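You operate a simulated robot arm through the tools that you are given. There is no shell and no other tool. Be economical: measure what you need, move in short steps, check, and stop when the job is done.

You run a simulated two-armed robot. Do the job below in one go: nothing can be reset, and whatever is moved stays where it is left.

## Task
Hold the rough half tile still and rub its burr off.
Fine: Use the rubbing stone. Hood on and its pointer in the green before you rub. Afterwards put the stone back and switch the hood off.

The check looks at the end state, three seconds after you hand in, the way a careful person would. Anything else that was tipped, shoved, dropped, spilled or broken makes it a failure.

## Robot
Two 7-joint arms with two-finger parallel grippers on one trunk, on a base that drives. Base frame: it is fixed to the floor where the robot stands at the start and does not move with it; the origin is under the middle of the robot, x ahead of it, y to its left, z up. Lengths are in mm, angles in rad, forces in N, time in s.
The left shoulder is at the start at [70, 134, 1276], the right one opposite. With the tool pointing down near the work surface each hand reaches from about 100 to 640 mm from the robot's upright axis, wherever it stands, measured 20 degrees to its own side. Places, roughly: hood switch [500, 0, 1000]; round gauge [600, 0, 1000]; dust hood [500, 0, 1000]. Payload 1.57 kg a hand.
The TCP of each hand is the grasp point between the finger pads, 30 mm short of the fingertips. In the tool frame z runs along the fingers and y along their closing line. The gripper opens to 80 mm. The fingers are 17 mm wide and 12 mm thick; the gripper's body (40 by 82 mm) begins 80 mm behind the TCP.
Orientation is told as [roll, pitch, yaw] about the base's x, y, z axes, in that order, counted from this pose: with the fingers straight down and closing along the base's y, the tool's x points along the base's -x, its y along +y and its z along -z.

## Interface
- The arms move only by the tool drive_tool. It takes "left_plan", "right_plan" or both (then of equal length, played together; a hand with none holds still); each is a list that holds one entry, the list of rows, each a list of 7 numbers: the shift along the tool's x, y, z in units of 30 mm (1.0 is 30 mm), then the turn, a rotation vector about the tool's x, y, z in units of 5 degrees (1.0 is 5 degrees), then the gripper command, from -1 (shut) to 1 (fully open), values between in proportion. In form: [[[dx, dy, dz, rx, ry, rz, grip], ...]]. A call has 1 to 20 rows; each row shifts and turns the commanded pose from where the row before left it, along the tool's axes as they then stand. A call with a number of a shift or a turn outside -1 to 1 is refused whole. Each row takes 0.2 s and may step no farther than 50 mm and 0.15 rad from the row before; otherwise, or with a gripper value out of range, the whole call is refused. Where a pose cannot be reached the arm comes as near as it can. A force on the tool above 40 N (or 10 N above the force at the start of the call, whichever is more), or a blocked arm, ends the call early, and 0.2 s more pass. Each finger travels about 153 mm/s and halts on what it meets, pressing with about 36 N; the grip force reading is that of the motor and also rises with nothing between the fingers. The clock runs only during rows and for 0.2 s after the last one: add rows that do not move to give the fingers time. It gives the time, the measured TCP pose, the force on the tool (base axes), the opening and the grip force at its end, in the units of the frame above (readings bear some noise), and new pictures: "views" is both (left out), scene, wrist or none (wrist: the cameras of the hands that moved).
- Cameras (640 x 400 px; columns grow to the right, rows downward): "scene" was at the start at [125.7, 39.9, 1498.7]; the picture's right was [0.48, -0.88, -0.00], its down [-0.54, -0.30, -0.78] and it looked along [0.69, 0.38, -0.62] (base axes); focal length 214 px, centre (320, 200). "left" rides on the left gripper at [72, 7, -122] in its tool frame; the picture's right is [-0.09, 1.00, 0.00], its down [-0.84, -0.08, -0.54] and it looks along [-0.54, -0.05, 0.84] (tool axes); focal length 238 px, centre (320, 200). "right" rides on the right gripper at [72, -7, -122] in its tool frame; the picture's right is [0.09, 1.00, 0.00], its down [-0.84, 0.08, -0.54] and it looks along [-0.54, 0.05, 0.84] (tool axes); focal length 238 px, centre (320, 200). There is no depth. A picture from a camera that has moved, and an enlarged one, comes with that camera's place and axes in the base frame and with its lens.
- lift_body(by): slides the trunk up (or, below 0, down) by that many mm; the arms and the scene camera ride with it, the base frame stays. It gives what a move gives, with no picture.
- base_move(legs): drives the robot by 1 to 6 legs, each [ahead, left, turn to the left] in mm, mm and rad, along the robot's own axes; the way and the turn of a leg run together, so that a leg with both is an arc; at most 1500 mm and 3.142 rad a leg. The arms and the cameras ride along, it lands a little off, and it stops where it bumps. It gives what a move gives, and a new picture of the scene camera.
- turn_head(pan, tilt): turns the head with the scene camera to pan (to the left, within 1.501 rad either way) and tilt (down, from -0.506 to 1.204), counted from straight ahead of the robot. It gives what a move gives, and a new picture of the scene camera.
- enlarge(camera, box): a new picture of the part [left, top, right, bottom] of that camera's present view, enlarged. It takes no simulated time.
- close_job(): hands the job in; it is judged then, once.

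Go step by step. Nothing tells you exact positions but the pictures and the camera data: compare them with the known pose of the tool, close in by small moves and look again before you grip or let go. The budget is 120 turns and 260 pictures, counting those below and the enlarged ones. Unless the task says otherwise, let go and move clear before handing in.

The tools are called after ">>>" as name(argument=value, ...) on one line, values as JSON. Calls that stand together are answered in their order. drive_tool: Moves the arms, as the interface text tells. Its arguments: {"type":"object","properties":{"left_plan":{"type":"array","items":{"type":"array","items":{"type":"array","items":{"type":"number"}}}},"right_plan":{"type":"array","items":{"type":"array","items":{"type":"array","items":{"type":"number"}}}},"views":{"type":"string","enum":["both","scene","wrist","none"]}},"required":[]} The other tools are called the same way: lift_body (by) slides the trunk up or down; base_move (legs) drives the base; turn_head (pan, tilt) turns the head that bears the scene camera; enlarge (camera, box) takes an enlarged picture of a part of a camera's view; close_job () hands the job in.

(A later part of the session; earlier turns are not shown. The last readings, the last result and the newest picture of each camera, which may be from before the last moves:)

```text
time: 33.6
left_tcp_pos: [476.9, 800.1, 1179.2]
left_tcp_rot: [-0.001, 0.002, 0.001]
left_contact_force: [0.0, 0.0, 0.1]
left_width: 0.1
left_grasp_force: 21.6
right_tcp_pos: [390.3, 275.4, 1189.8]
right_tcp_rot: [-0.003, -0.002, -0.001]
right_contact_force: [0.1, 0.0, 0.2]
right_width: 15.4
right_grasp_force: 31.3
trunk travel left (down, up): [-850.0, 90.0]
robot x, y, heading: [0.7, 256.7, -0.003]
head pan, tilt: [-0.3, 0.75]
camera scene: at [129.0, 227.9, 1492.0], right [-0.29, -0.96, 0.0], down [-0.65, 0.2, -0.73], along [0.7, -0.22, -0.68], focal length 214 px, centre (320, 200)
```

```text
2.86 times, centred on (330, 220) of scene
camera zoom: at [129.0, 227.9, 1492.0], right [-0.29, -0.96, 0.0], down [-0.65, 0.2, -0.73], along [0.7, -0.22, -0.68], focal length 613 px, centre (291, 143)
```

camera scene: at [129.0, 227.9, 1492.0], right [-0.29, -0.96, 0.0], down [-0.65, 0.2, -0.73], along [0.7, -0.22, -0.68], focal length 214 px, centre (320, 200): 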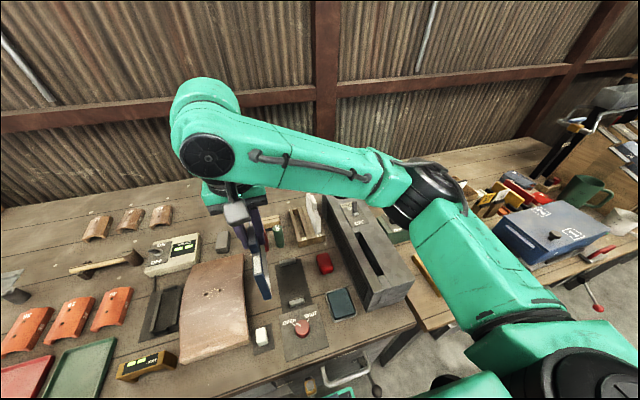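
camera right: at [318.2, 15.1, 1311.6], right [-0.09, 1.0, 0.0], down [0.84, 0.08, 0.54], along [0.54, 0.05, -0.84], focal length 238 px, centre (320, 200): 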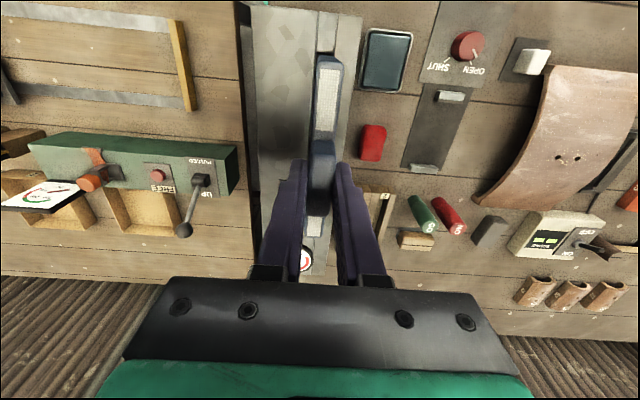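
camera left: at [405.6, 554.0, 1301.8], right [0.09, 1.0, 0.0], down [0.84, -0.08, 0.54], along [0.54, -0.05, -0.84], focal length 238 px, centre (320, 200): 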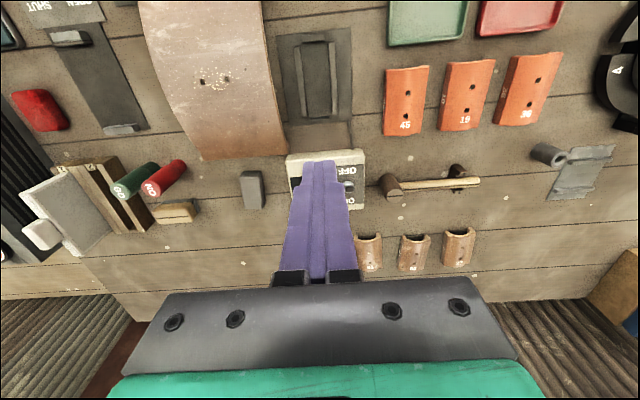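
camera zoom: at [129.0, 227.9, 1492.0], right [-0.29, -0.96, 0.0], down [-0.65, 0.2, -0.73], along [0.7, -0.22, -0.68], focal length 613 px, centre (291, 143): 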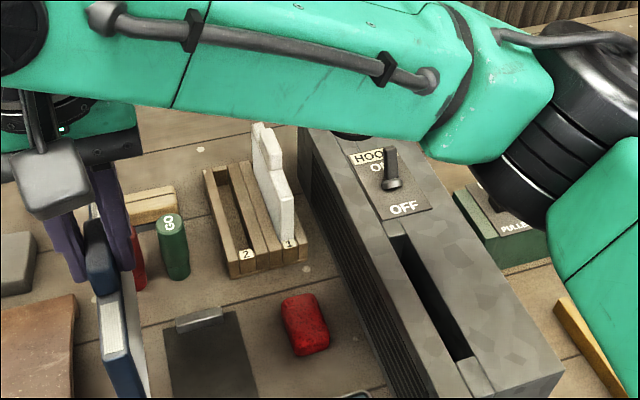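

Slot 2's centre line works out to y≈150, x 545–680 (centre ≈612), rack top z≈940. I carry the filter above it.

>>> drive_tool(right_plan=[[[-0.925, -0.52, 0, 0, 0, 0, -1], [-0.925, -0.52, 0, 0, 0, 0, -1], [-0.925, -0.52, 0, 0, 0, 0, -1], [-0.925, -0.52, 0, 0, 0, 0, -1], [-0.925, -0.52, 0, 0, 0, 0, -1], [-0.925, -0.52, 0, 0, 0, 0, -1], [-0.925, -0.52, 0.3, 0, 0, 0, -1], [-0.925, -0.52, 0.5, 0, 0, 0, -1], [0, 0, 0, 0, 0, 0, -1]]], views="wrist")

>>> enlarge(camera="scene", box=[260, 130, 380, 250])

>>> enlarge(camera="right", box=[240, 0, 440, 240])

```text
time: 35.6
left_tcp_pos: [477.1, 799.7, 1179.5]
left_tcp_rot: [0.002, 0.0, 0.001]
left_contact_force: [-0.4, 0.1, 0.8]
left_width: 0.0
left_grasp_force: 21.0
right_tcp_pos: [596.7, 152.3, 1170.6]
right_tcp_rot: [-0.003, -0.003, 0.001]
right_contact_force: [-0.4, 0.5, -0.9]
right_width: 15.6
right_grasp_force: 31.3
right hand out of reach, approached as far as the arm can: row 8
trunk travel left (down, up): [-850.0, 90.0]
robot x, y, heading: [-6.6, 251.0, 0.001]
head pan, tilt: [-0.3, 0.75]
camera right: at [524.8, 144.5, 1293.3], right [-0.09, 1.0, 0.0], down [0.84, 0.08, 0.54], along [0.54, 0.05, -0.84], focal length 238 px, centre (320, 200)
```

right: 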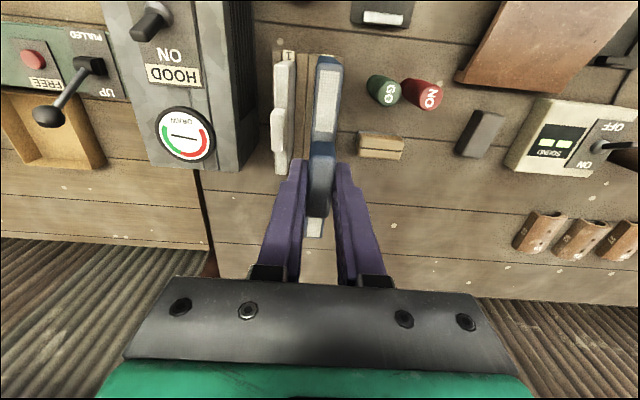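

```text
3.33 times, centred on (320, 190) of scene
camera zoom: at [128.5, 225.5, 1492.0], right [-0.29, -0.96, 0.0], down [-0.65, 0.2, -0.73], along [0.7, -0.22, -0.68], focal length 715 px, centre (320, 233)
```

zoom: 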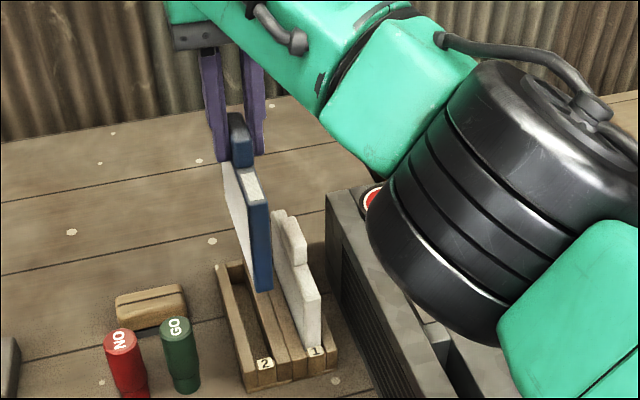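

```text
1.67 times, centred on (340, 120) of right
camera zoom: at [524.8, 144.5, 1293.3], right [-0.09, 1.0, 0.0], down [0.84, 0.08, 0.54], along [0.54, 0.05, -0.84], focal length 397 px, centre (287, 333)
```

zoom: 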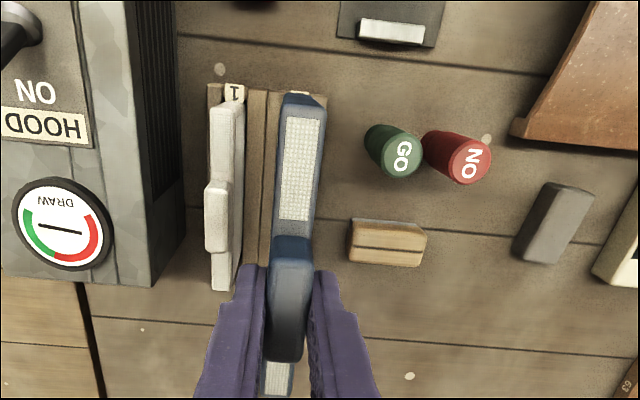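

It is 15 mm short in x. I nudge the base forward 30 mm (there should be clearance) and look again.

>>> base_move(legs=[[30, 0, 0]])

>>> enlarge(camera="scene", box=[260, 120, 360, 260])

>>> enlarge(camera="right", box=[240, 0, 440, 240])

```text
time: 36.4
left_tcp_pos: [498.1, 801.4, 1183.1]
left_tcp_rot: [-0.001, -0.007, 0.002]
left_contact_force: [0.3, -0.3, -0.2]
left_width: 0.0
left_grasp_force: 21.6
right_tcp_pos: [620.1, 153.2, 1175.0]
right_tcp_rot: [-0.003, -0.009, -0.001]
right_contact_force: [0.2, -0.1, 0.0]
right_width: 15.4
right_grasp_force: 31.2
trunk travel left (down, up): [-850.0, 90.0]
robot x, y, heading: [26.8, 253.8, 0.002]
head pan, tilt: [-0.3, 0.75]
camera scene: at [150.0, 227.0, 1492.9], right [-0.29, -0.96, 0.0], down [-0.65, 0.2, -0.74], along [0.7, -0.21, -0.68], focal length 214 px, centre (320, 200)
```

scene: 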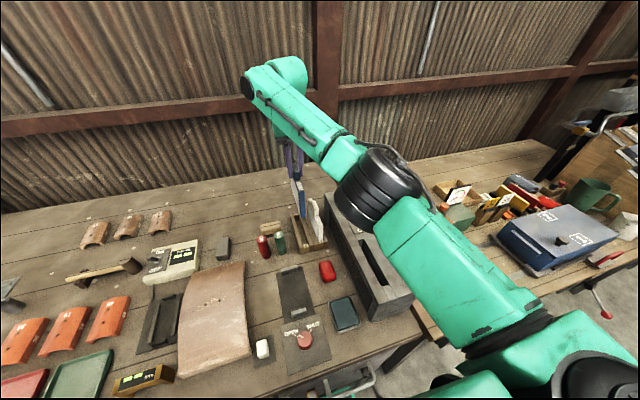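

```text
2.86 times, centred on (310, 190) of scene
camera zoom: at [150.0, 227.0, 1492.9], right [-0.29, -0.96, 0.0], down [-0.65, 0.2, -0.74], along [0.7, -0.21, -0.68], focal length 613 px, centre (349, 229)
```

zoom: 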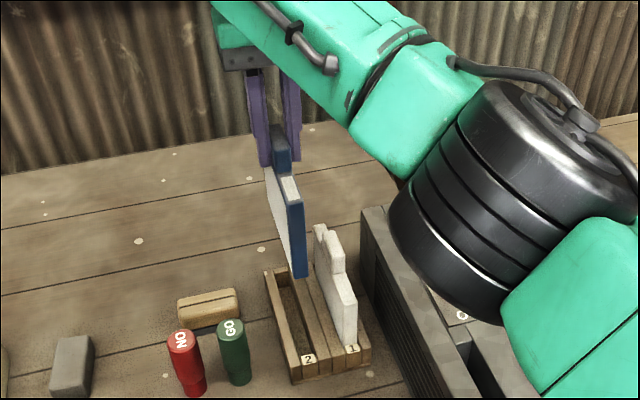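

```text
1.67 times, centred on (340, 120) of right
camera zoom: at [547.6, 146.2, 1296.7], right [-0.09, 1.0, 0.0], down [0.83, 0.08, 0.55], along [0.55, 0.05, -0.84], focal length 397 px, centre (287, 333)
```

zoom: 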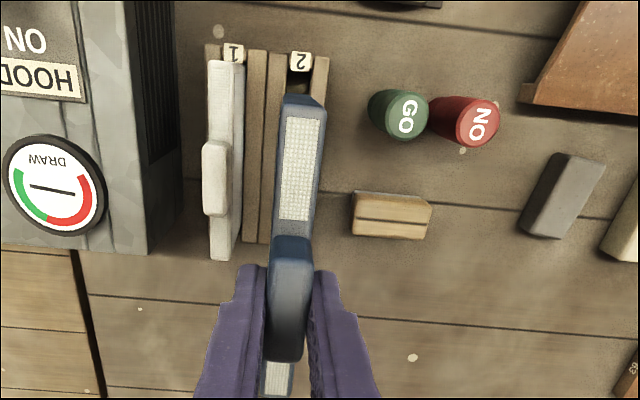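

Slot 2 measures y≈154.5 and 21 mm wide; white's handle is at x≈609. I align to [611,154] and descend to just above the rack, then look.

>>> drive_tool(right_plan=[[[0.3, 0.03, 0, 0, 0.1, 0, -1], [0, 0, 0.7, 0, 0, 0, -1], [0, 0, 0.7, 0, 0, 0, -1], [0, 0, 0.7, 0, 0, 0, -1], [0, 0, 0.7, 0, 0, 0, -1], [0, 0, 0.35, 0, 0, 0, -1], [0, 0, 0, 0, 0, 0, -1]]], views="none")

>>> enlarge(camera="scene", box=[275, 160, 345, 260])

>>> enlarge(camera="right", box=[240, 0, 400, 200])

```text
time: 38.0
left_tcp_pos: [505.9, 799.6, 1178.7]
left_tcp_rot: [0.001, 0.0, 0.003]
left_contact_force: [0.5, 0.3, -0.4]
left_width: 0.1
left_grasp_force: 21.8
right_tcp_pos: [616.2, 154.2, 1076.0]
right_tcp_rot: [-0.002, 0.007, -0.002]
right_contact_force: [0.4, 0.5, -1.7]
right_width: 15.5
right_grasp_force: 30.9
trunk travel left (down, up): [-850.0, 90.0]
robot x, y, heading: [27.6, 253.1, -0.002]
head pan, tilt: [-0.3, 0.75]
```

```text
4.00 times, centred on (310, 210) of scene
camera zoom: at [159.2, 227.0, 1492.0], right [-0.29, -0.96, 0.0], down [-0.65, 0.2, -0.73], along [0.7, -0.21, -0.68], focal length 858 px, centre (360, 160)
```

zoom: 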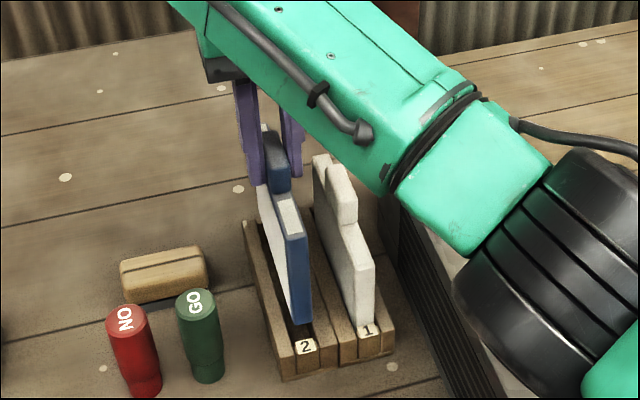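

```text
2.00 times, centred on (320, 100) of right
camera zoom: at [545.5, 146.9, 1199.3], right [-0.09, 1.0, 0.0], down [0.84, 0.08, 0.54], along [0.53, 0.05, -0.84], focal length 477 px, centre (320, 400)
```

zoom: 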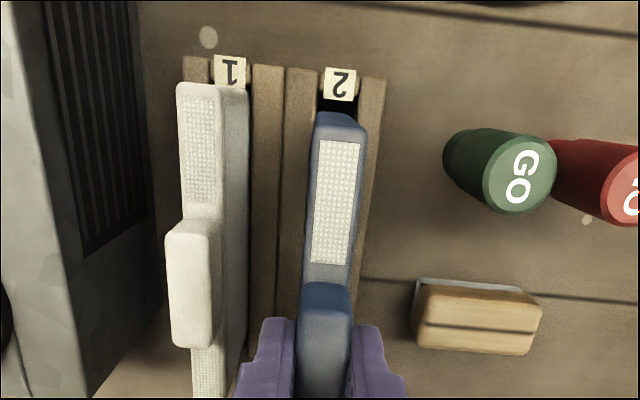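

Alignment in y is good; I shift x by −7 mm to match the white one's seat, then lower it in.

>>> drive_tool(right_plan=[[[0.23, 0.04, 0, 0, -0.08, 0, -1], [0, 0, 0.35, 0, 0, 0, -1], [0, 0, 0.35, 0, 0, 0, -1], [0, 0, 0.3, 0, 0, 0, -1], [0, 0, 0.2, 0, 0, 0, -1], [0, 0, 0.1, 0, 0, 0, -1]]], views="none")

>>> enlarge(camera="scene", box=[275, 160, 345, 260])

>>> enlarge(camera="right", box=[240, 0, 400, 200])

```text
time: 39.4
left_tcp_pos: [505.9, 800.7, 1180.0]
left_tcp_rot: [0.0, 0.001, 0.002]
left_contact_force: [0.6, 0.2, 0.6]
left_width: 0.1
left_grasp_force: 21.3
right_tcp_pos: [610.9, 154.6, 1037.5]
right_tcp_rot: [-0.004, 0.0, 0.001]
right_contact_force: [-0.5, -0.7, 0.0]
right_width: 15.5
right_grasp_force: 30.8
trunk travel left (down, up): [-850.0, 90.0]
robot x, y, heading: [29.3, 251.3, 0.003]
head pan, tilt: [-0.3, 0.75]
```

```text
4.00 times, centred on (310, 210) of scene
camera zoom: at [158.8, 227.2, 1492.0], right [-0.29, -0.96, 0.0], down [-0.65, 0.2, -0.73], along [0.7, -0.21, -0.68], focal length 858 px, centre (360, 160)
```

zoom: 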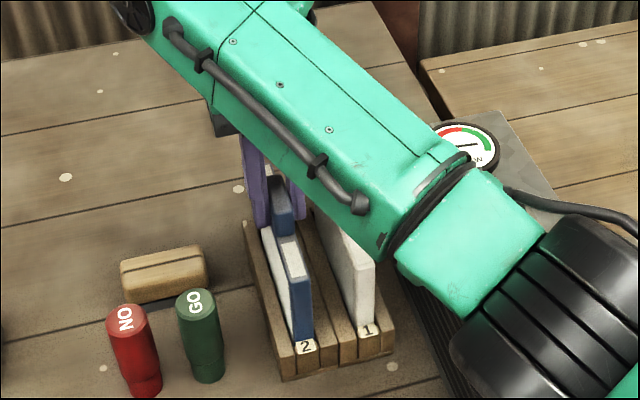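

```text
2.00 times, centred on (320, 100) of right
camera zoom: at [538.4, 148.0, 1159.4], right [-0.09, 1.0, 0.0], down [0.84, 0.08, 0.54], along [0.54, 0.05, -0.84], focal length 477 px, centre (320, 400)
```

zoom: 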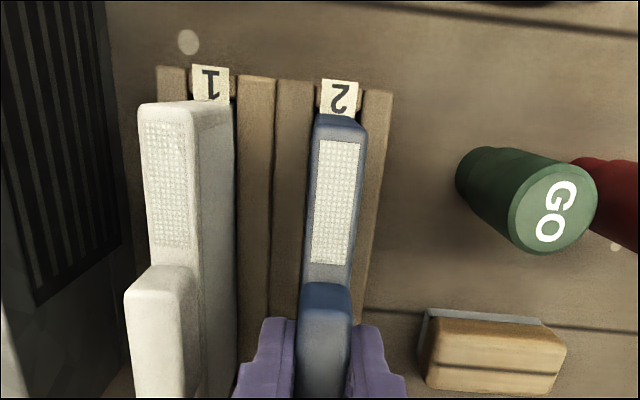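

It entered the slot freely. I lower it until it meets the floor.

>>> drive_tool(right_plan=[[[0, 0, 0.1, 0, 0, 0, -1], [0, 0, 0.1, 0, 0, 0, -1], [0, 0, 0.1, 0, 0, 0, -1], [0, 0, 0.1, 0, 0, 0, -1], [0, 0, 0.1, 0, 0, 0, -1]]], views="none")

>>> enlarge(camera="right", box=[240, 0, 400, 200])

```text
time: 40.5
left_tcp_pos: [503.0, 801.7, 1180.4]
left_tcp_rot: [0.001, -0.003, 0.0]
left_contact_force: [0.5, -0.8, 0.4]
left_width: 0.0
left_grasp_force: 21.1
right_tcp_pos: [609.9, 155.1, 1029.7]
right_tcp_rot: [-0.004, -0.014, 0.0]
right_contact_force: [-6.3, 0.1, 13.5]
right_width: 15.3
right_grasp_force: 31.3
trunk travel left (down, up): [-850.0, 90.0]
robot x, y, heading: [27.0, 253.1, 0.004]
head pan, tilt: [-0.3, 0.75]
stopped in row 5 (right hand): the force on the tool passed its limit (the readings are from after the stop); the commanded pose is now the measured one
```

```text
2.00 times, centred on (320, 100) of right
camera zoom: at [535.9, 148.6, 1152.2], right [-0.09, 1.0, 0.0], down [0.83, 0.08, 0.55], along [0.55, 0.05, -0.83], focal length 477 px, centre (320, 400)
```

zoom: 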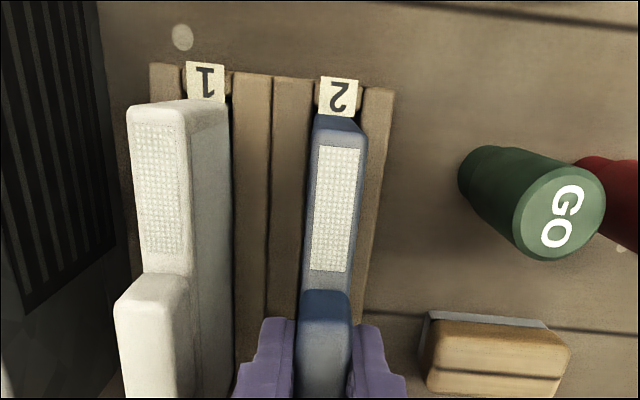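

Seated on the floor. I release and rise.

>>> drive_tool(right_plan=[[[0, 0, -0.05, 0, 0, 0, -0.2], [0, 0, 0, 0, 0, 0, -0.2], [0, 0, -0.5, 0, 0, 0, -0.2], [0, 0, -1, 0, 0, 0, -0.2], [0, 0, -1, 0, 0, 0, -0.2], [0, 0, -1, 0, 0, 0, -0.2]]], views="wrist")

>>> enlarge(camera="right", box=[220, 0, 420, 240])

>>> enlarge(camera="scene", box=[275, 160, 345, 260])

```text
time: 41.9
left_tcp_pos: [505.8, 799.2, 1180.7]
left_tcp_rot: [0.003, 0.002, 0.001]
left_contact_force: [-0.4, -0.4, 1.1]
left_width: 0.0
left_grasp_force: 21.5
right_tcp_pos: [610.3, 155.4, 1133.1]
right_tcp_rot: [0.0, -0.009, -0.001]
right_contact_force: [-0.1, 0.2, 0.6]
right_width: 32.1
right_grasp_force: 0.0
trunk travel left (down, up): [-850.0, 90.0]
robot x, y, heading: [29.3, 249.6, -0.001]
head pan, tilt: [-0.3, 0.75]
camera right: at [536.3, 148.1, 1255.1], right [-0.09, 1.0, 0.0], down [0.83, 0.08, 0.55], along [0.55, 0.05, -0.84], focal length 238 px, centre (320, 200)
```

right: 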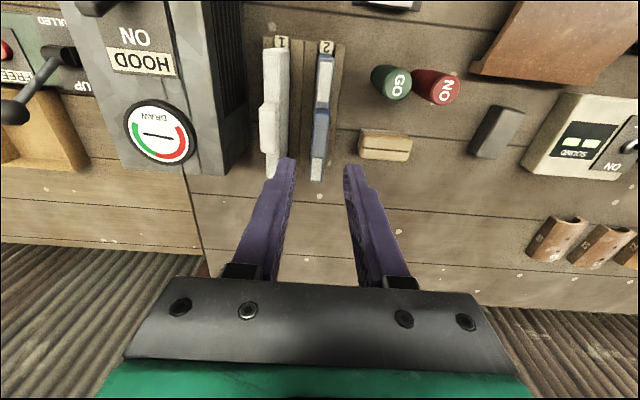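

```text
1.67 times, centred on (320, 120) of right
camera zoom: at [536.3, 148.1, 1255.1], right [-0.09, 1.0, 0.0], down [0.83, 0.08, 0.55], along [0.55, 0.05, -0.84], focal length 397 px, centre (320, 333)
```

zoom: 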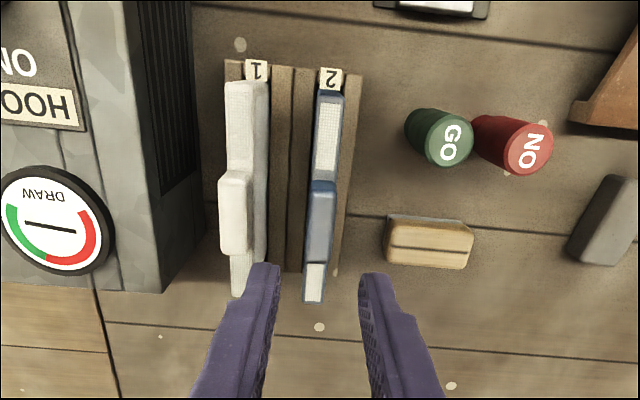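

```text
4.00 times, centred on (310, 210) of scene
camera zoom: at [158.0, 225.4, 1492.0], right [-0.29, -0.96, 0.0], down [-0.65, 0.2, -0.73], along [0.7, -0.21, -0.68], focal length 858 px, centre (360, 160)
```

zoom: 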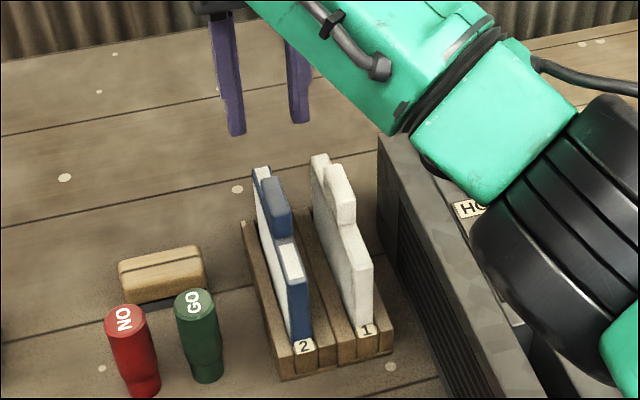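

The blue filter stands in slot 2. I check the gauge at high zoom and compare both filters' faces.

>>> enlarge(camera="right", box=[120, 95, 200, 170])

>>> enlarge(camera="scene", box=[295, 195, 325, 235])

>>> enlarge(camera="right", box=[250, 30, 350, 190])

```text
5.33 times, centred on (160, 132) of right
camera zoom: at [536.3, 148.1, 1255.1], right [-0.09, 1.0, 0.0], down [0.83, 0.08, 0.55], along [0.55, 0.05, -0.84], focal length 1271 px, centre (1173, 560)
```

zoom: 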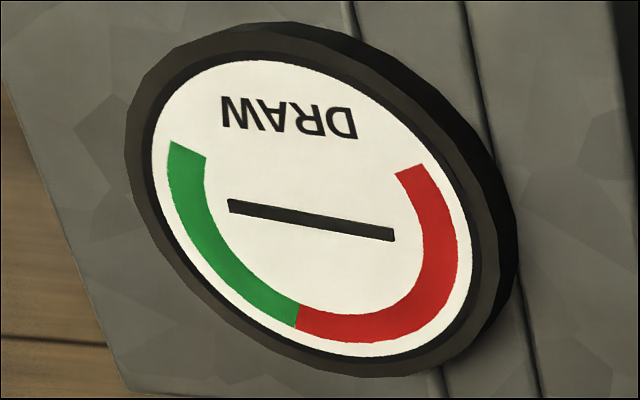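

```text
10.00 times, centred on (310, 215) of scene
camera zoom: at [158.0, 225.4, 1492.0], right [-0.29, -0.96, 0.0], down [-0.65, 0.2, -0.73], along [0.7, -0.21, -0.68], focal length 2145 px, centre (420, 50)
```

zoom: 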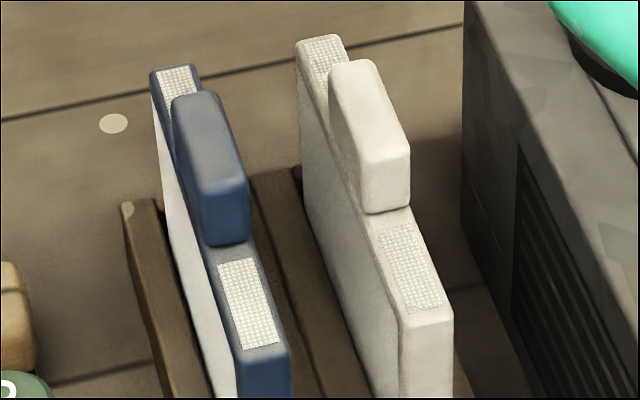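

```text
2.50 times, centred on (300, 110) of right
camera zoom: at [536.3, 148.1, 1255.1], right [-0.09, 1.0, 0.0], down [0.83, 0.08, 0.55], along [0.55, 0.05, -0.84], focal length 596 px, centre (370, 425)
```

zoom: 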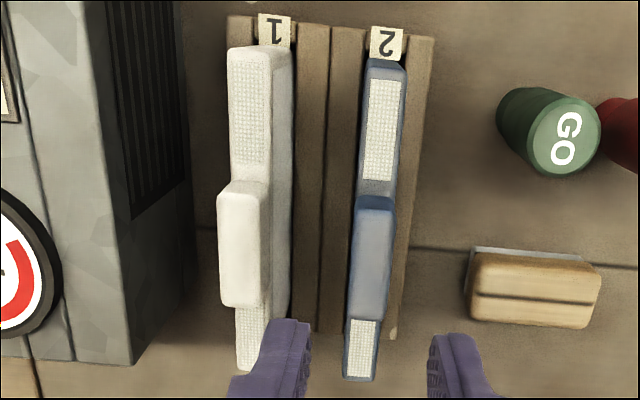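

The pointer stays low without the filter. I now take the white filter: handle at about [608,105].

>>> drive_tool(right_plan=[[[0.05, -0.85, 0, 0, 0.1, 0, -0.2], [0, -0.83, 0, 0, 0, 0, -0.2], [0, 0, 0.6, 0, 0, 0, -0.2], [0, 0, 0.8, 0, 0, 0, -0.2], [0, 0, 0.8, 0, 0, 0, -0.2], [0, 0, 0.8, 0, 0, 0, -0.2], [0, 0, 0.3, 0, 0, 0, -0.2], [0, 0, 0, 0, 0, 0, -1], [0, 0, 0, 0, 0, 0, -1], [0, 0, 0, 0, 0, 0, -1]]], views="wrist")

>>> enlarge(camera="scene", box=[275, 160, 345, 260])

```text
time: 44.1
left_tcp_pos: [506.5, 800.6, 1179.1]
left_tcp_rot: [0.001, -0.001, 0.001]
left_contact_force: [-0.6, 0.0, -0.4]
left_width: 0.0
left_grasp_force: 21.6
right_tcp_pos: [610.3, 104.1, 1034.3]
right_tcp_rot: [-0.002, -0.001, 0.001]
right_contact_force: [0.8, 0.5, -0.5]
right_width: 15.2
right_grasp_force: 31.1
trunk travel left (down, up): [-850.0, 90.0]
robot x, y, heading: [28.3, 254.0, 0.001]
head pan, tilt: [-0.3, 0.75]
camera right: at [538.4, 97.2, 1156.9], right [-0.09, 1.0, 0.0], down [0.84, 0.08, 0.54], along [0.54, 0.05, -0.84], focal length 238 px, centre (320, 200)
```

right: 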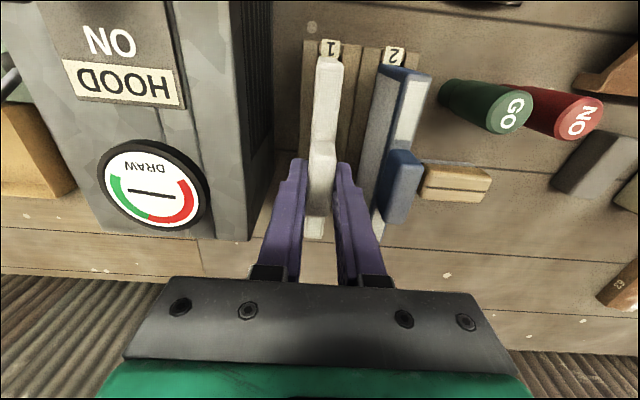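

```text
4.00 times, centred on (310, 210) of scene
camera zoom: at [159.0, 227.0, 1492.0], right [-0.29, -0.96, 0.0], down [-0.65, 0.2, -0.73], along [0.7, -0.21, -0.68], focal length 858 px, centre (360, 160)
```

zoom: 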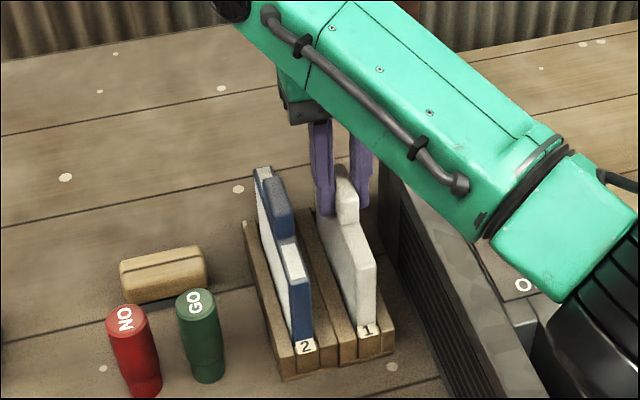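

Gripped. I lift and carry it to above the hood slot.

>>> drive_tool(right_plan=[[[0, 0, -0.4, 0, 0, 0, -1], [0, 0, -0.7, 0, 0, 0, -1], [0, 0, -0.8, 0, 0, 0, -1], [0, 0, -0.8, 0, 0, 0, -1], [0, 0, -0.8, 0, 0, 0, -1], [0, 0, -0.8, 0, 0, 0, -1], [0, 0, -0.8, 0, 0, 0, -1], [0.917, -0.343, 0, 0, 0, 0, -1], [0.917, -0.343, 0, 0, 0, 0, -1], [0.917, -0.343, 0, 0, 0, 0, -1], [0.917, -0.343, 0, 0, 0, 0, -1], [0.917, -0.343, 0, 0, 0, 0, -1], [0.917, -0.343, 0, 0, 0, 0, -1], [0.917, -0.343, 0, 0, 0, 0, -1], [0.917, -0.343, 0, 0, 0, 0, -1], [0, 0, 0, 0, 0, 0, -1]]], views="wrist")

>>> enlarge(camera="scene", box=[280, 150, 420, 320])

>>> enlarge(camera="right", box=[240, 0, 400, 200])

```text
time: 47.5
left_tcp_pos: [505.2, 801.4, 1178.4]
left_tcp_rot: [0.0, 0.001, 0.001]
left_contact_force: [1.1, 0.1, 0.7]
left_width: 0.0
left_grasp_force: 21.5
right_tcp_pos: [390.2, 21.9, 1186.7]
right_tcp_rot: [-0.001, -0.002, 0.001]
right_contact_force: [0.0, 0.3, -0.2]
right_width: 15.5
right_grasp_force: 30.9
trunk travel left (down, up): [-850.0, 90.0]
robot x, y, heading: [28.2, 252.7, 0.001]
head pan, tilt: [-0.3, 0.75]
camera right: at [317.5, 14.7, 1308.9], right [-0.09, 1.0, 0.0], down [0.84, 0.08, 0.54], along [0.54, 0.05, -0.84], focal length 238 px, centre (320, 200)
```

right: 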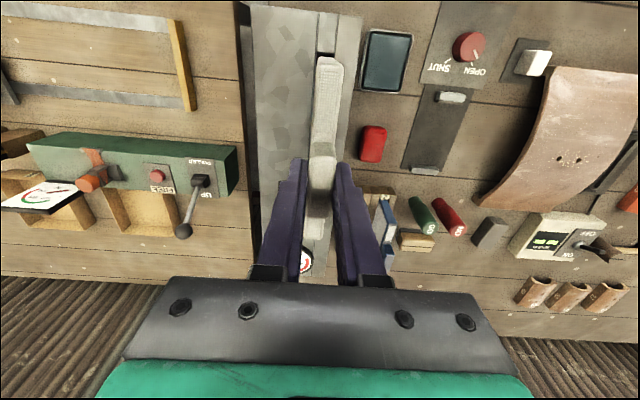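

```text
2.35 times, centred on (350, 235) of scene
camera zoom: at [159.2, 227.3, 1492.0], right [-0.29, -0.96, 0.0], down [-0.65, 0.2, -0.73], along [0.7, -0.21, -0.68], focal length 505 px, centre (249, 118)
```

zoom: 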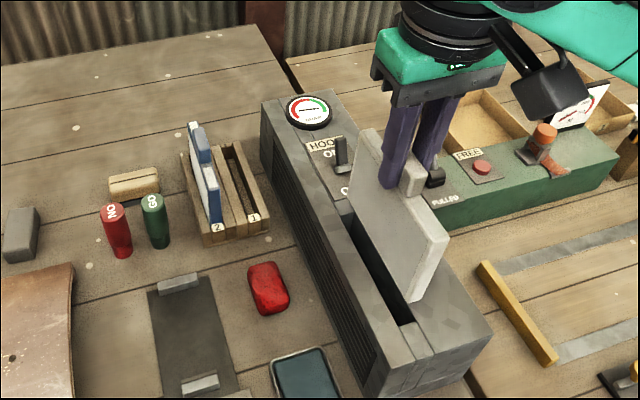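

```text
2.00 times, centred on (320, 100) of right
camera zoom: at [317.5, 14.7, 1308.9], right [-0.09, 1.0, 0.0], down [0.84, 0.08, 0.54], along [0.54, 0.05, -0.84], focal length 477 px, centre (320, 400)
```

zoom: 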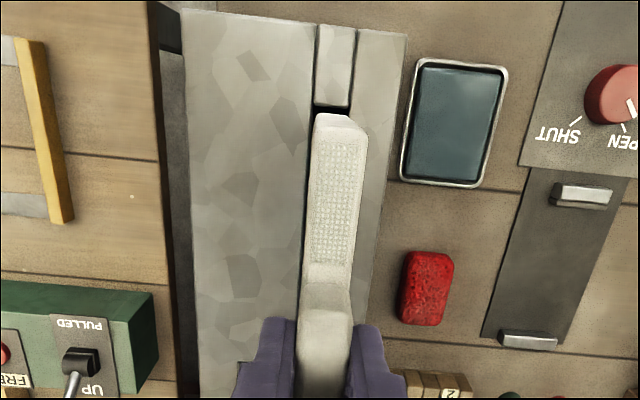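

Pose matches that of the blue when it came out. I lower it into the slot gently.

>>> drive_tool(right_plan=[[[0, 0, 0.6, 0, 0, 0, -1], [0, 0, 0.6, 0, 0, 0, -1], [0, 0, 0.5, 0, 0, 0, -1], [0, 0, 0.4, 0, 0, 0, -1], [0, 0, 0.3, 0, 0, 0, -1], [0, 0, 0.3, 0, 0, 0, -1], [0, 0, 0.3, 0, 0, 0, -1], [0, 0, 0.3, 0, 0, 0, -1], [0, 0, 0.3, 0, 0, 0, -1], [0, 0, 0.2, 0, 0, 0, -1], [0, 0, 0.1, 0, 0, 0, -1], [0, 0, 0.1, 0, 0, 0, -1]]], views="none")

>>> enlarge(camera="scene", box=[280, 150, 420, 320])

>>> enlarge(camera="right", box=[240, 0, 400, 200])

```text
time: 50.1
left_tcp_pos: [505.5, 799.9, 1179.1]
left_tcp_rot: [-0.002, 0.001, 0.002]
left_contact_force: [1.2, 0.3, 0.0]
left_width: 0.1
left_grasp_force: 21.2
right_tcp_pos: [389.4, 23.0, 1067.4]
right_tcp_rot: [-0.002, -0.002, 0.001]
right_contact_force: [0.4, -0.6, -0.9]
right_width: 15.4
right_grasp_force: 31.0
trunk travel left (down, up): [-850.0, 90.0]
robot x, y, heading: [27.0, 253.5, 0.001]
head pan, tilt: [-0.3, 0.75]
```

```text
2.35 times, centred on (350, 235) of scene
camera zoom: at [158.7, 226.8, 1492.0], right [-0.29, -0.96, 0.0], down [-0.65, 0.2, -0.73], along [0.7, -0.21, -0.68], focal length 505 px, centre (249, 118)
```

zoom: 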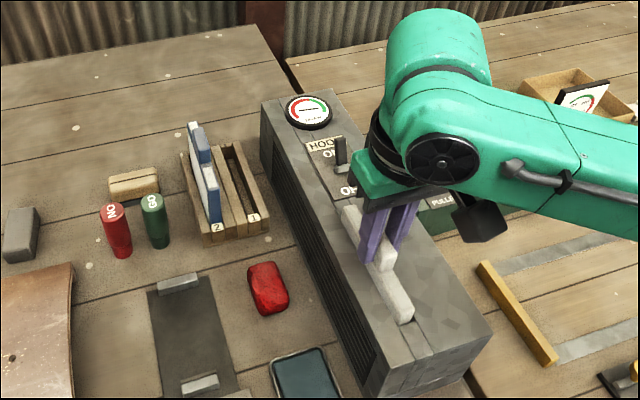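

```text
2.00 times, centred on (320, 100) of right
camera zoom: at [317.6, 14.8, 1190.0], right [-0.09, 1.0, 0.0], down [0.84, 0.08, 0.54], along [0.54, 0.05, -0.84], focal length 477 px, centre (320, 400)
```

zoom: 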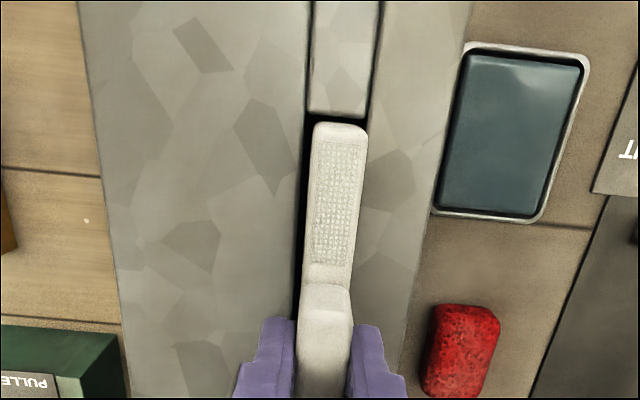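

In freely. I lower the last few millimetres to contact.

>>> drive_tool(right_plan=[[[0, 0, 0.1, 0, 0, 0, -1], [0, 0, 0.1, 0, 0, 0, -1], [0, 0, 0.1, 0, 0, 0, -1], [0, 0, 0.1, 0, 0, 0, -1]]], views="none")

>>> enlarge(camera="scene", box=[300, 180, 340, 220])

```text
time: 51.1
left_tcp_pos: [502.2, 800.8, 1179.6]
left_tcp_rot: [0.0, -0.002, 0.003]
left_contact_force: [0.1, -0.2, 0.6]
left_width: 0.1
left_grasp_force: 21.4
right_tcp_pos: [389.5, 22.4, 1059.7]
right_tcp_rot: [-0.006, -0.015, -0.002]
right_contact_force: [4.2, -7.7, 40.9]
right_width: 15.5
right_grasp_force: 31.2
trunk travel left (down, up): [-850.0, 90.0]
robot x, y, heading: [28.8, 249.6, 0.006]
head pan, tilt: [-0.3, 0.75]
```

```text
10.00 times, centred on (320, 200) of scene
camera zoom: at [154.6, 228.0, 1493.0], right [-0.29, -0.96, 0.0], down [-0.65, 0.2, -0.73], along [0.7, -0.22, -0.68], focal length 2145 px, centre (320, 200)
```

zoom: 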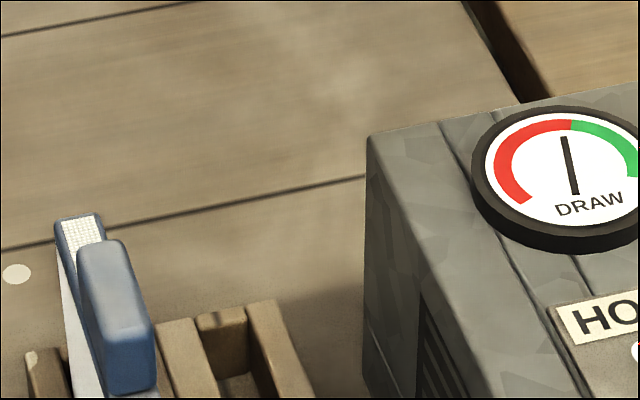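

The pointer is climbing: the filter swap works. I release and rise, then read the gauge.

>>> drive_tool(right_plan=[[[0, 0, -0.2, 0, 0, 0, -0.2], [0, 0, 0, 0, 0, 0, -0.2], [0, 0, -0.5, 0, 0, 0, -0.2], [0, 0, -1, 0, 0, 0, -0.2], [0, 0, -1, 0, 0, 0, -0.2], [0, 0, -1, 0, 0, 0, -0.2]]], views="none")

>>> enlarge(camera="scene", box=[310, 180, 350, 220])

>>> enlarge(camera="scene", box=[280, 150, 420, 320])

```text
time: 52.5
left_tcp_pos: [505.0, 800.2, 1179.0]
left_tcp_rot: [-0.001, -0.001, 0.002]
left_contact_force: [-0.9, -0.6, 0.2]
left_width: 0.1
left_grasp_force: 21.3
right_tcp_pos: [391.4, 23.5, 1167.5]
right_tcp_rot: [-0.003, -0.002, 0.0]
right_contact_force: [-0.8, -0.4, 0.5]
right_width: 31.6
right_grasp_force: 0.1
trunk travel left (down, up): [-850.0, 90.0]
robot x, y, heading: [26.7, 257.1, -0.0]
head pan, tilt: [-0.3, 0.75]
```

```text
10.00 times, centred on (330, 200) of scene
camera zoom: at [158.3, 227.3, 1492.0], right [-0.29, -0.96, 0.0], down [-0.65, 0.2, -0.73], along [0.7, -0.21, -0.68], focal length 2145 px, centre (220, 200)
```

zoom: 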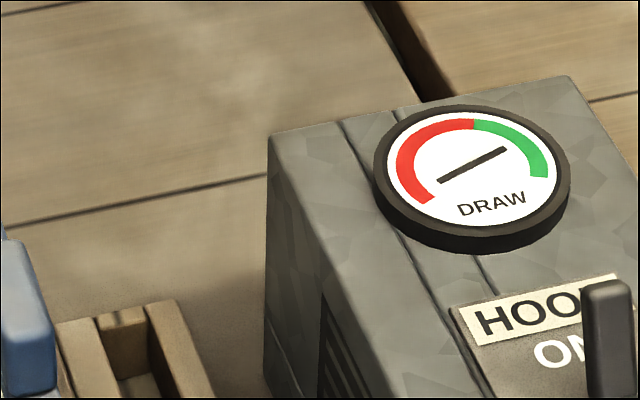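

```text
2.35 times, centred on (350, 235) of scene
camera zoom: at [158.3, 227.3, 1492.0], right [-0.29, -0.96, 0.0], down [-0.65, 0.2, -0.73], along [0.7, -0.21, -0.68], focal length 505 px, centre (249, 118)
```

zoom: 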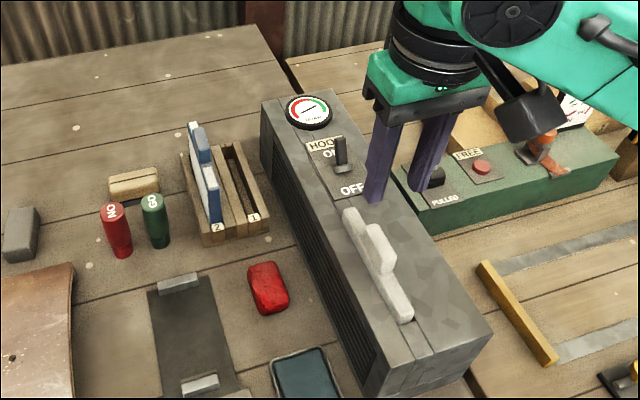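

The gauge is in the green. Now I inspect the stone candidates and the tile once more at high zoom.

>>> turn_head(pan=0.3, tilt=0.85)

>>> enlarge(camera="scene", box=[300, 240, 400, 340])

>>> enlarge(camera="scene", box=[300, 120, 420, 200])

```text
time: 53.5
left_tcp_pos: [504.9, 799.7, 1180.1]
left_tcp_rot: [0.0, 0.0, 0.002]
left_contact_force: [-0.3, -1.1, 0.8]
left_width: 0.0
left_grasp_force: 20.9
right_tcp_pos: [391.7, 20.8, 1166.5]
right_tcp_rot: [-0.001, -0.003, 0.001]
right_contact_force: [-0.3, -0.3, 0.5]
right_width: 32.0
right_grasp_force: 0.1
trunk travel left (down, up): [-850.0, 90.0]
robot x, y, heading: [29.7, 250.4, 0.001]
head pan, tilt: [0.3, 0.85]
camera scene: at [154.1, 274.3, 1484.0], right [0.3, -0.95, 0.0], down [-0.72, -0.22, -0.66], along [0.63, 0.2, -0.75], focal length 214 px, centre (320, 200)
```

scene: 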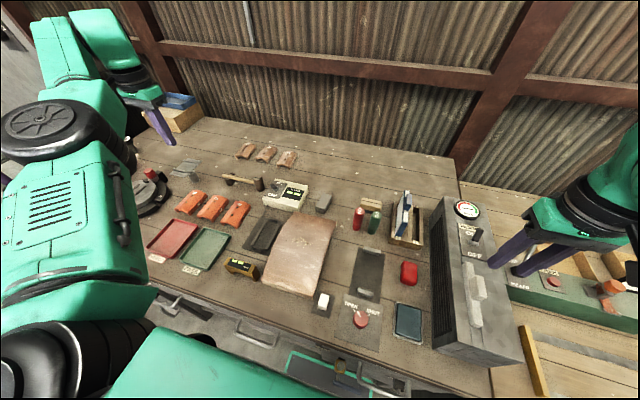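

```text
4.00 times, centred on (350, 290) of scene
camera zoom: at [154.1, 274.3, 1484.0], right [0.3, -0.95, 0.0], down [-0.72, -0.22, -0.66], along [0.63, 0.2, -0.75], focal length 858 px, centre (200, -160)
```

zoom: 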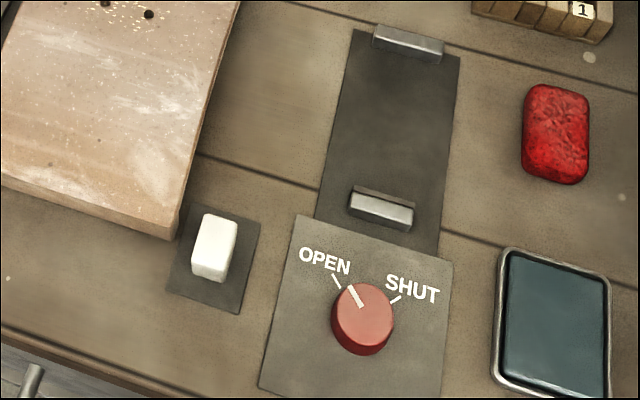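

```text
5.00 times, centred on (360, 160) of scene
camera zoom: at [154.1, 274.3, 1484.0], right [0.3, -0.95, 0.0], down [-0.72, -0.22, -0.66], along [0.63, 0.2, -0.75], focal length 1072 px, centre (120, 400)
```

zoom: 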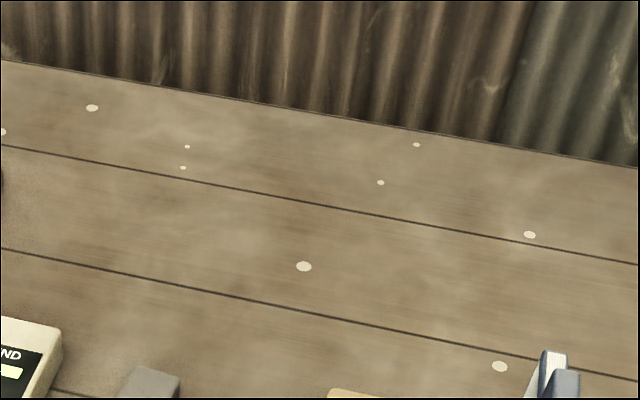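

I compare the grey block and the white block closely.

>>> enlarge(camera="scene", box=[305, 180, 345, 220])

>>> enlarge(camera="scene", box=[310, 285, 340, 320])

>>> enlarge(camera="scene", box=[340, 185, 400, 235])

>>> enlarge(camera="scene", box=[255, 200, 345, 300])

```text
10.00 times, centred on (325, 200) of scene
camera zoom: at [154.1, 274.3, 1484.0], right [0.3, -0.95, 0.0], down [-0.72, -0.22, -0.66], along [0.63, 0.2, -0.75], focal length 2145 px, centre (270, 200)
```

zoom: 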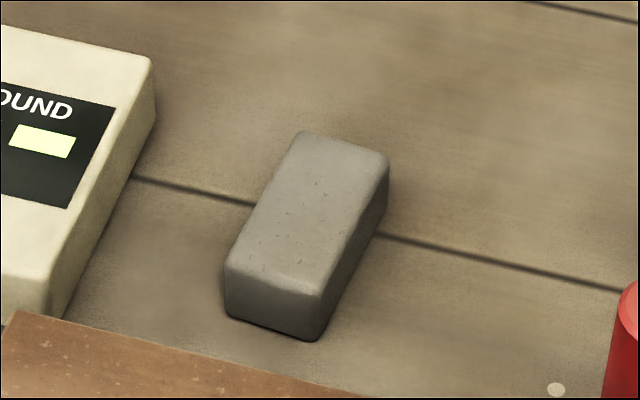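

```text
11.43 times, centred on (325, 302) of scene
camera zoom: at [154.1, 274.3, 1484.0], right [0.3, -0.95, 0.0], down [-0.72, -0.22, -0.66], along [0.63, 0.2, -0.75], focal length 2451 px, centre (263, -971)
```

zoom: 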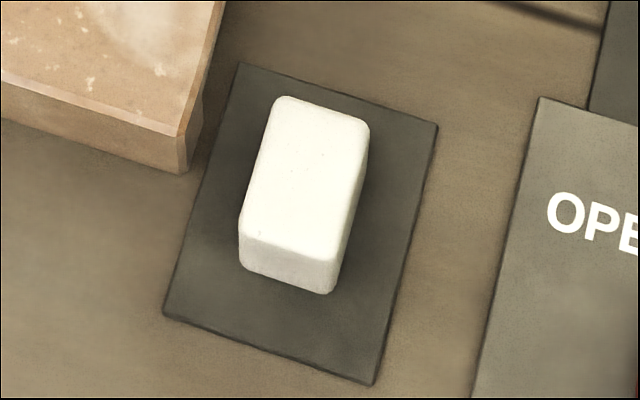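

```text
8.00 times, centred on (370, 210) of scene
camera zoom: at [154.1, 274.3, 1484.0], right [0.3, -0.95, 0.0], down [-0.72, -0.22, -0.66], along [0.63, 0.2, -0.75], focal length 1716 px, centre (-80, 120)
```

zoom: 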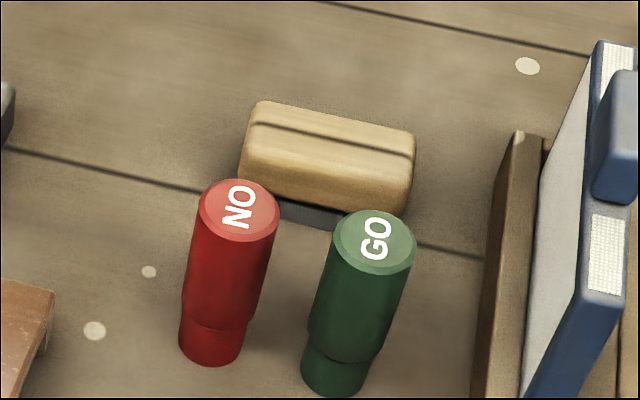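

```text
4.00 times, centred on (300, 250) of scene
camera zoom: at [154.1, 274.3, 1484.0], right [0.3, -0.95, 0.0], down [-0.72, -0.22, -0.66], along [0.63, 0.2, -0.75], focal length 858 px, centre (400, 0)
```

zoom: 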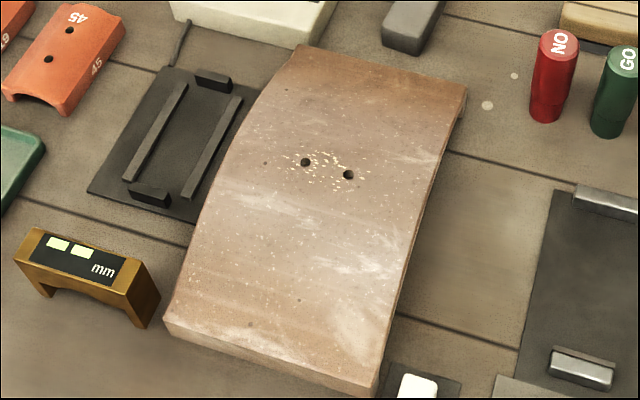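

The grey block (≈63×32×28 mm at [620,408]) with pitted texture is the stone. The burr is centred at the tile's crest ≈[430,416,960]. Plan: left hand rubs with the stone, right hand presses the tile. Left hand goes over the stone first.

>>> drive_tool(left_plan=[[[-0.22, -1, 0.2, 0, 0, 0, 0.4], [-0.22, -1, 0.2, 0, 0, 0, 0.4], [-0.22, -1, 0.2, 0, 0, 0, 0.4], [-0.22, -1, 0.2, 0, 0, 0, 0.4], [-0.22, -1, 0.2, 0, 0, 0, 0.4], [-0.22, -1, 0.2, 0, 0, 0, 0.4], [-0.22, -1, 0.2, 0, 0, 0, 0.4], [-0.22, -1, 0.2, 0, 0, 0, 0.4], [-0.22, -1, 0.2, 0, 0, 0, 0.4], [-0.22, -1, 0.2, 0, 0, 0, 0.4], [-0.22, -1, 0.2, 0, 0, 0, 0.4], [-0.22, -1, 0.2, 0, 0, 0, 0.4], [-0.22, -1, 0.2, 0, 0, 0, 0.4]]], views="wrist")

>>> enlarge(camera="left", box=[240, 80, 400, 240])

```text
time: 56.3
left_tcp_pos: [646.4, 445.4, 1113.8]
left_tcp_rot: [0.002, -0.001, 0.002]
left_contact_force: [0.6, -1.7, 0.7]
left_width: 55.9
left_grasp_force: 0.0
left hand out of reach, approached as far as the arm can: row 1, 2, 3, 4, 5, 6, 7, 9
right_tcp_pos: [392.5, 18.2, 1165.9]
right_tcp_rot: [0.001, -0.002, 0.0]
right_contact_force: [0.3, -0.6, -0.1]
right_width: 31.9
right_grasp_force: 0.1
trunk travel left (down, up): [-850.0, 90.0]
robot x, y, heading: [29.5, 252.6, 0.003]
head pan, tilt: [0.3, 0.85]
camera left: at [573.7, 451.4, 1236.2], right [0.09, 1.0, 0.0], down [0.84, -0.08, 0.54], along [0.54, -0.05, -0.84], focal length 238 px, centre (320, 200)
```

left: 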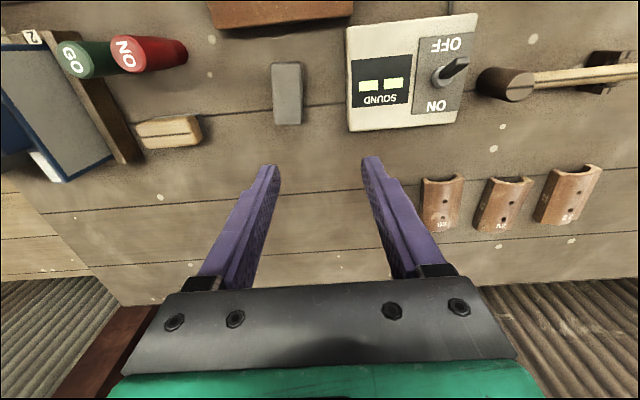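

```text
2.50 times, centred on (320, 160) of left
camera zoom: at [573.7, 451.4, 1236.2], right [0.09, 1.0, 0.0], down [0.84, -0.08, 0.54], along [0.54, -0.05, -0.84], focal length 596 px, centre (320, 300)
```

zoom: 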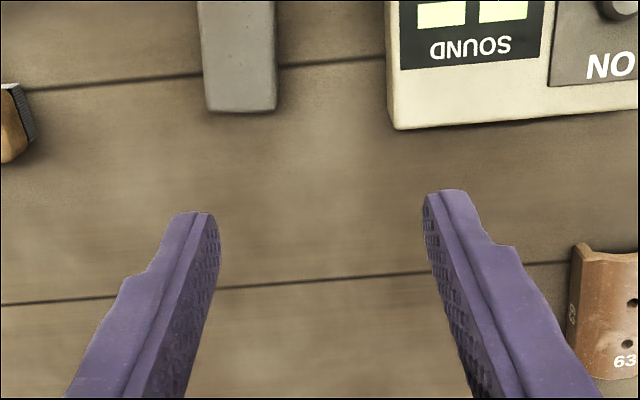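

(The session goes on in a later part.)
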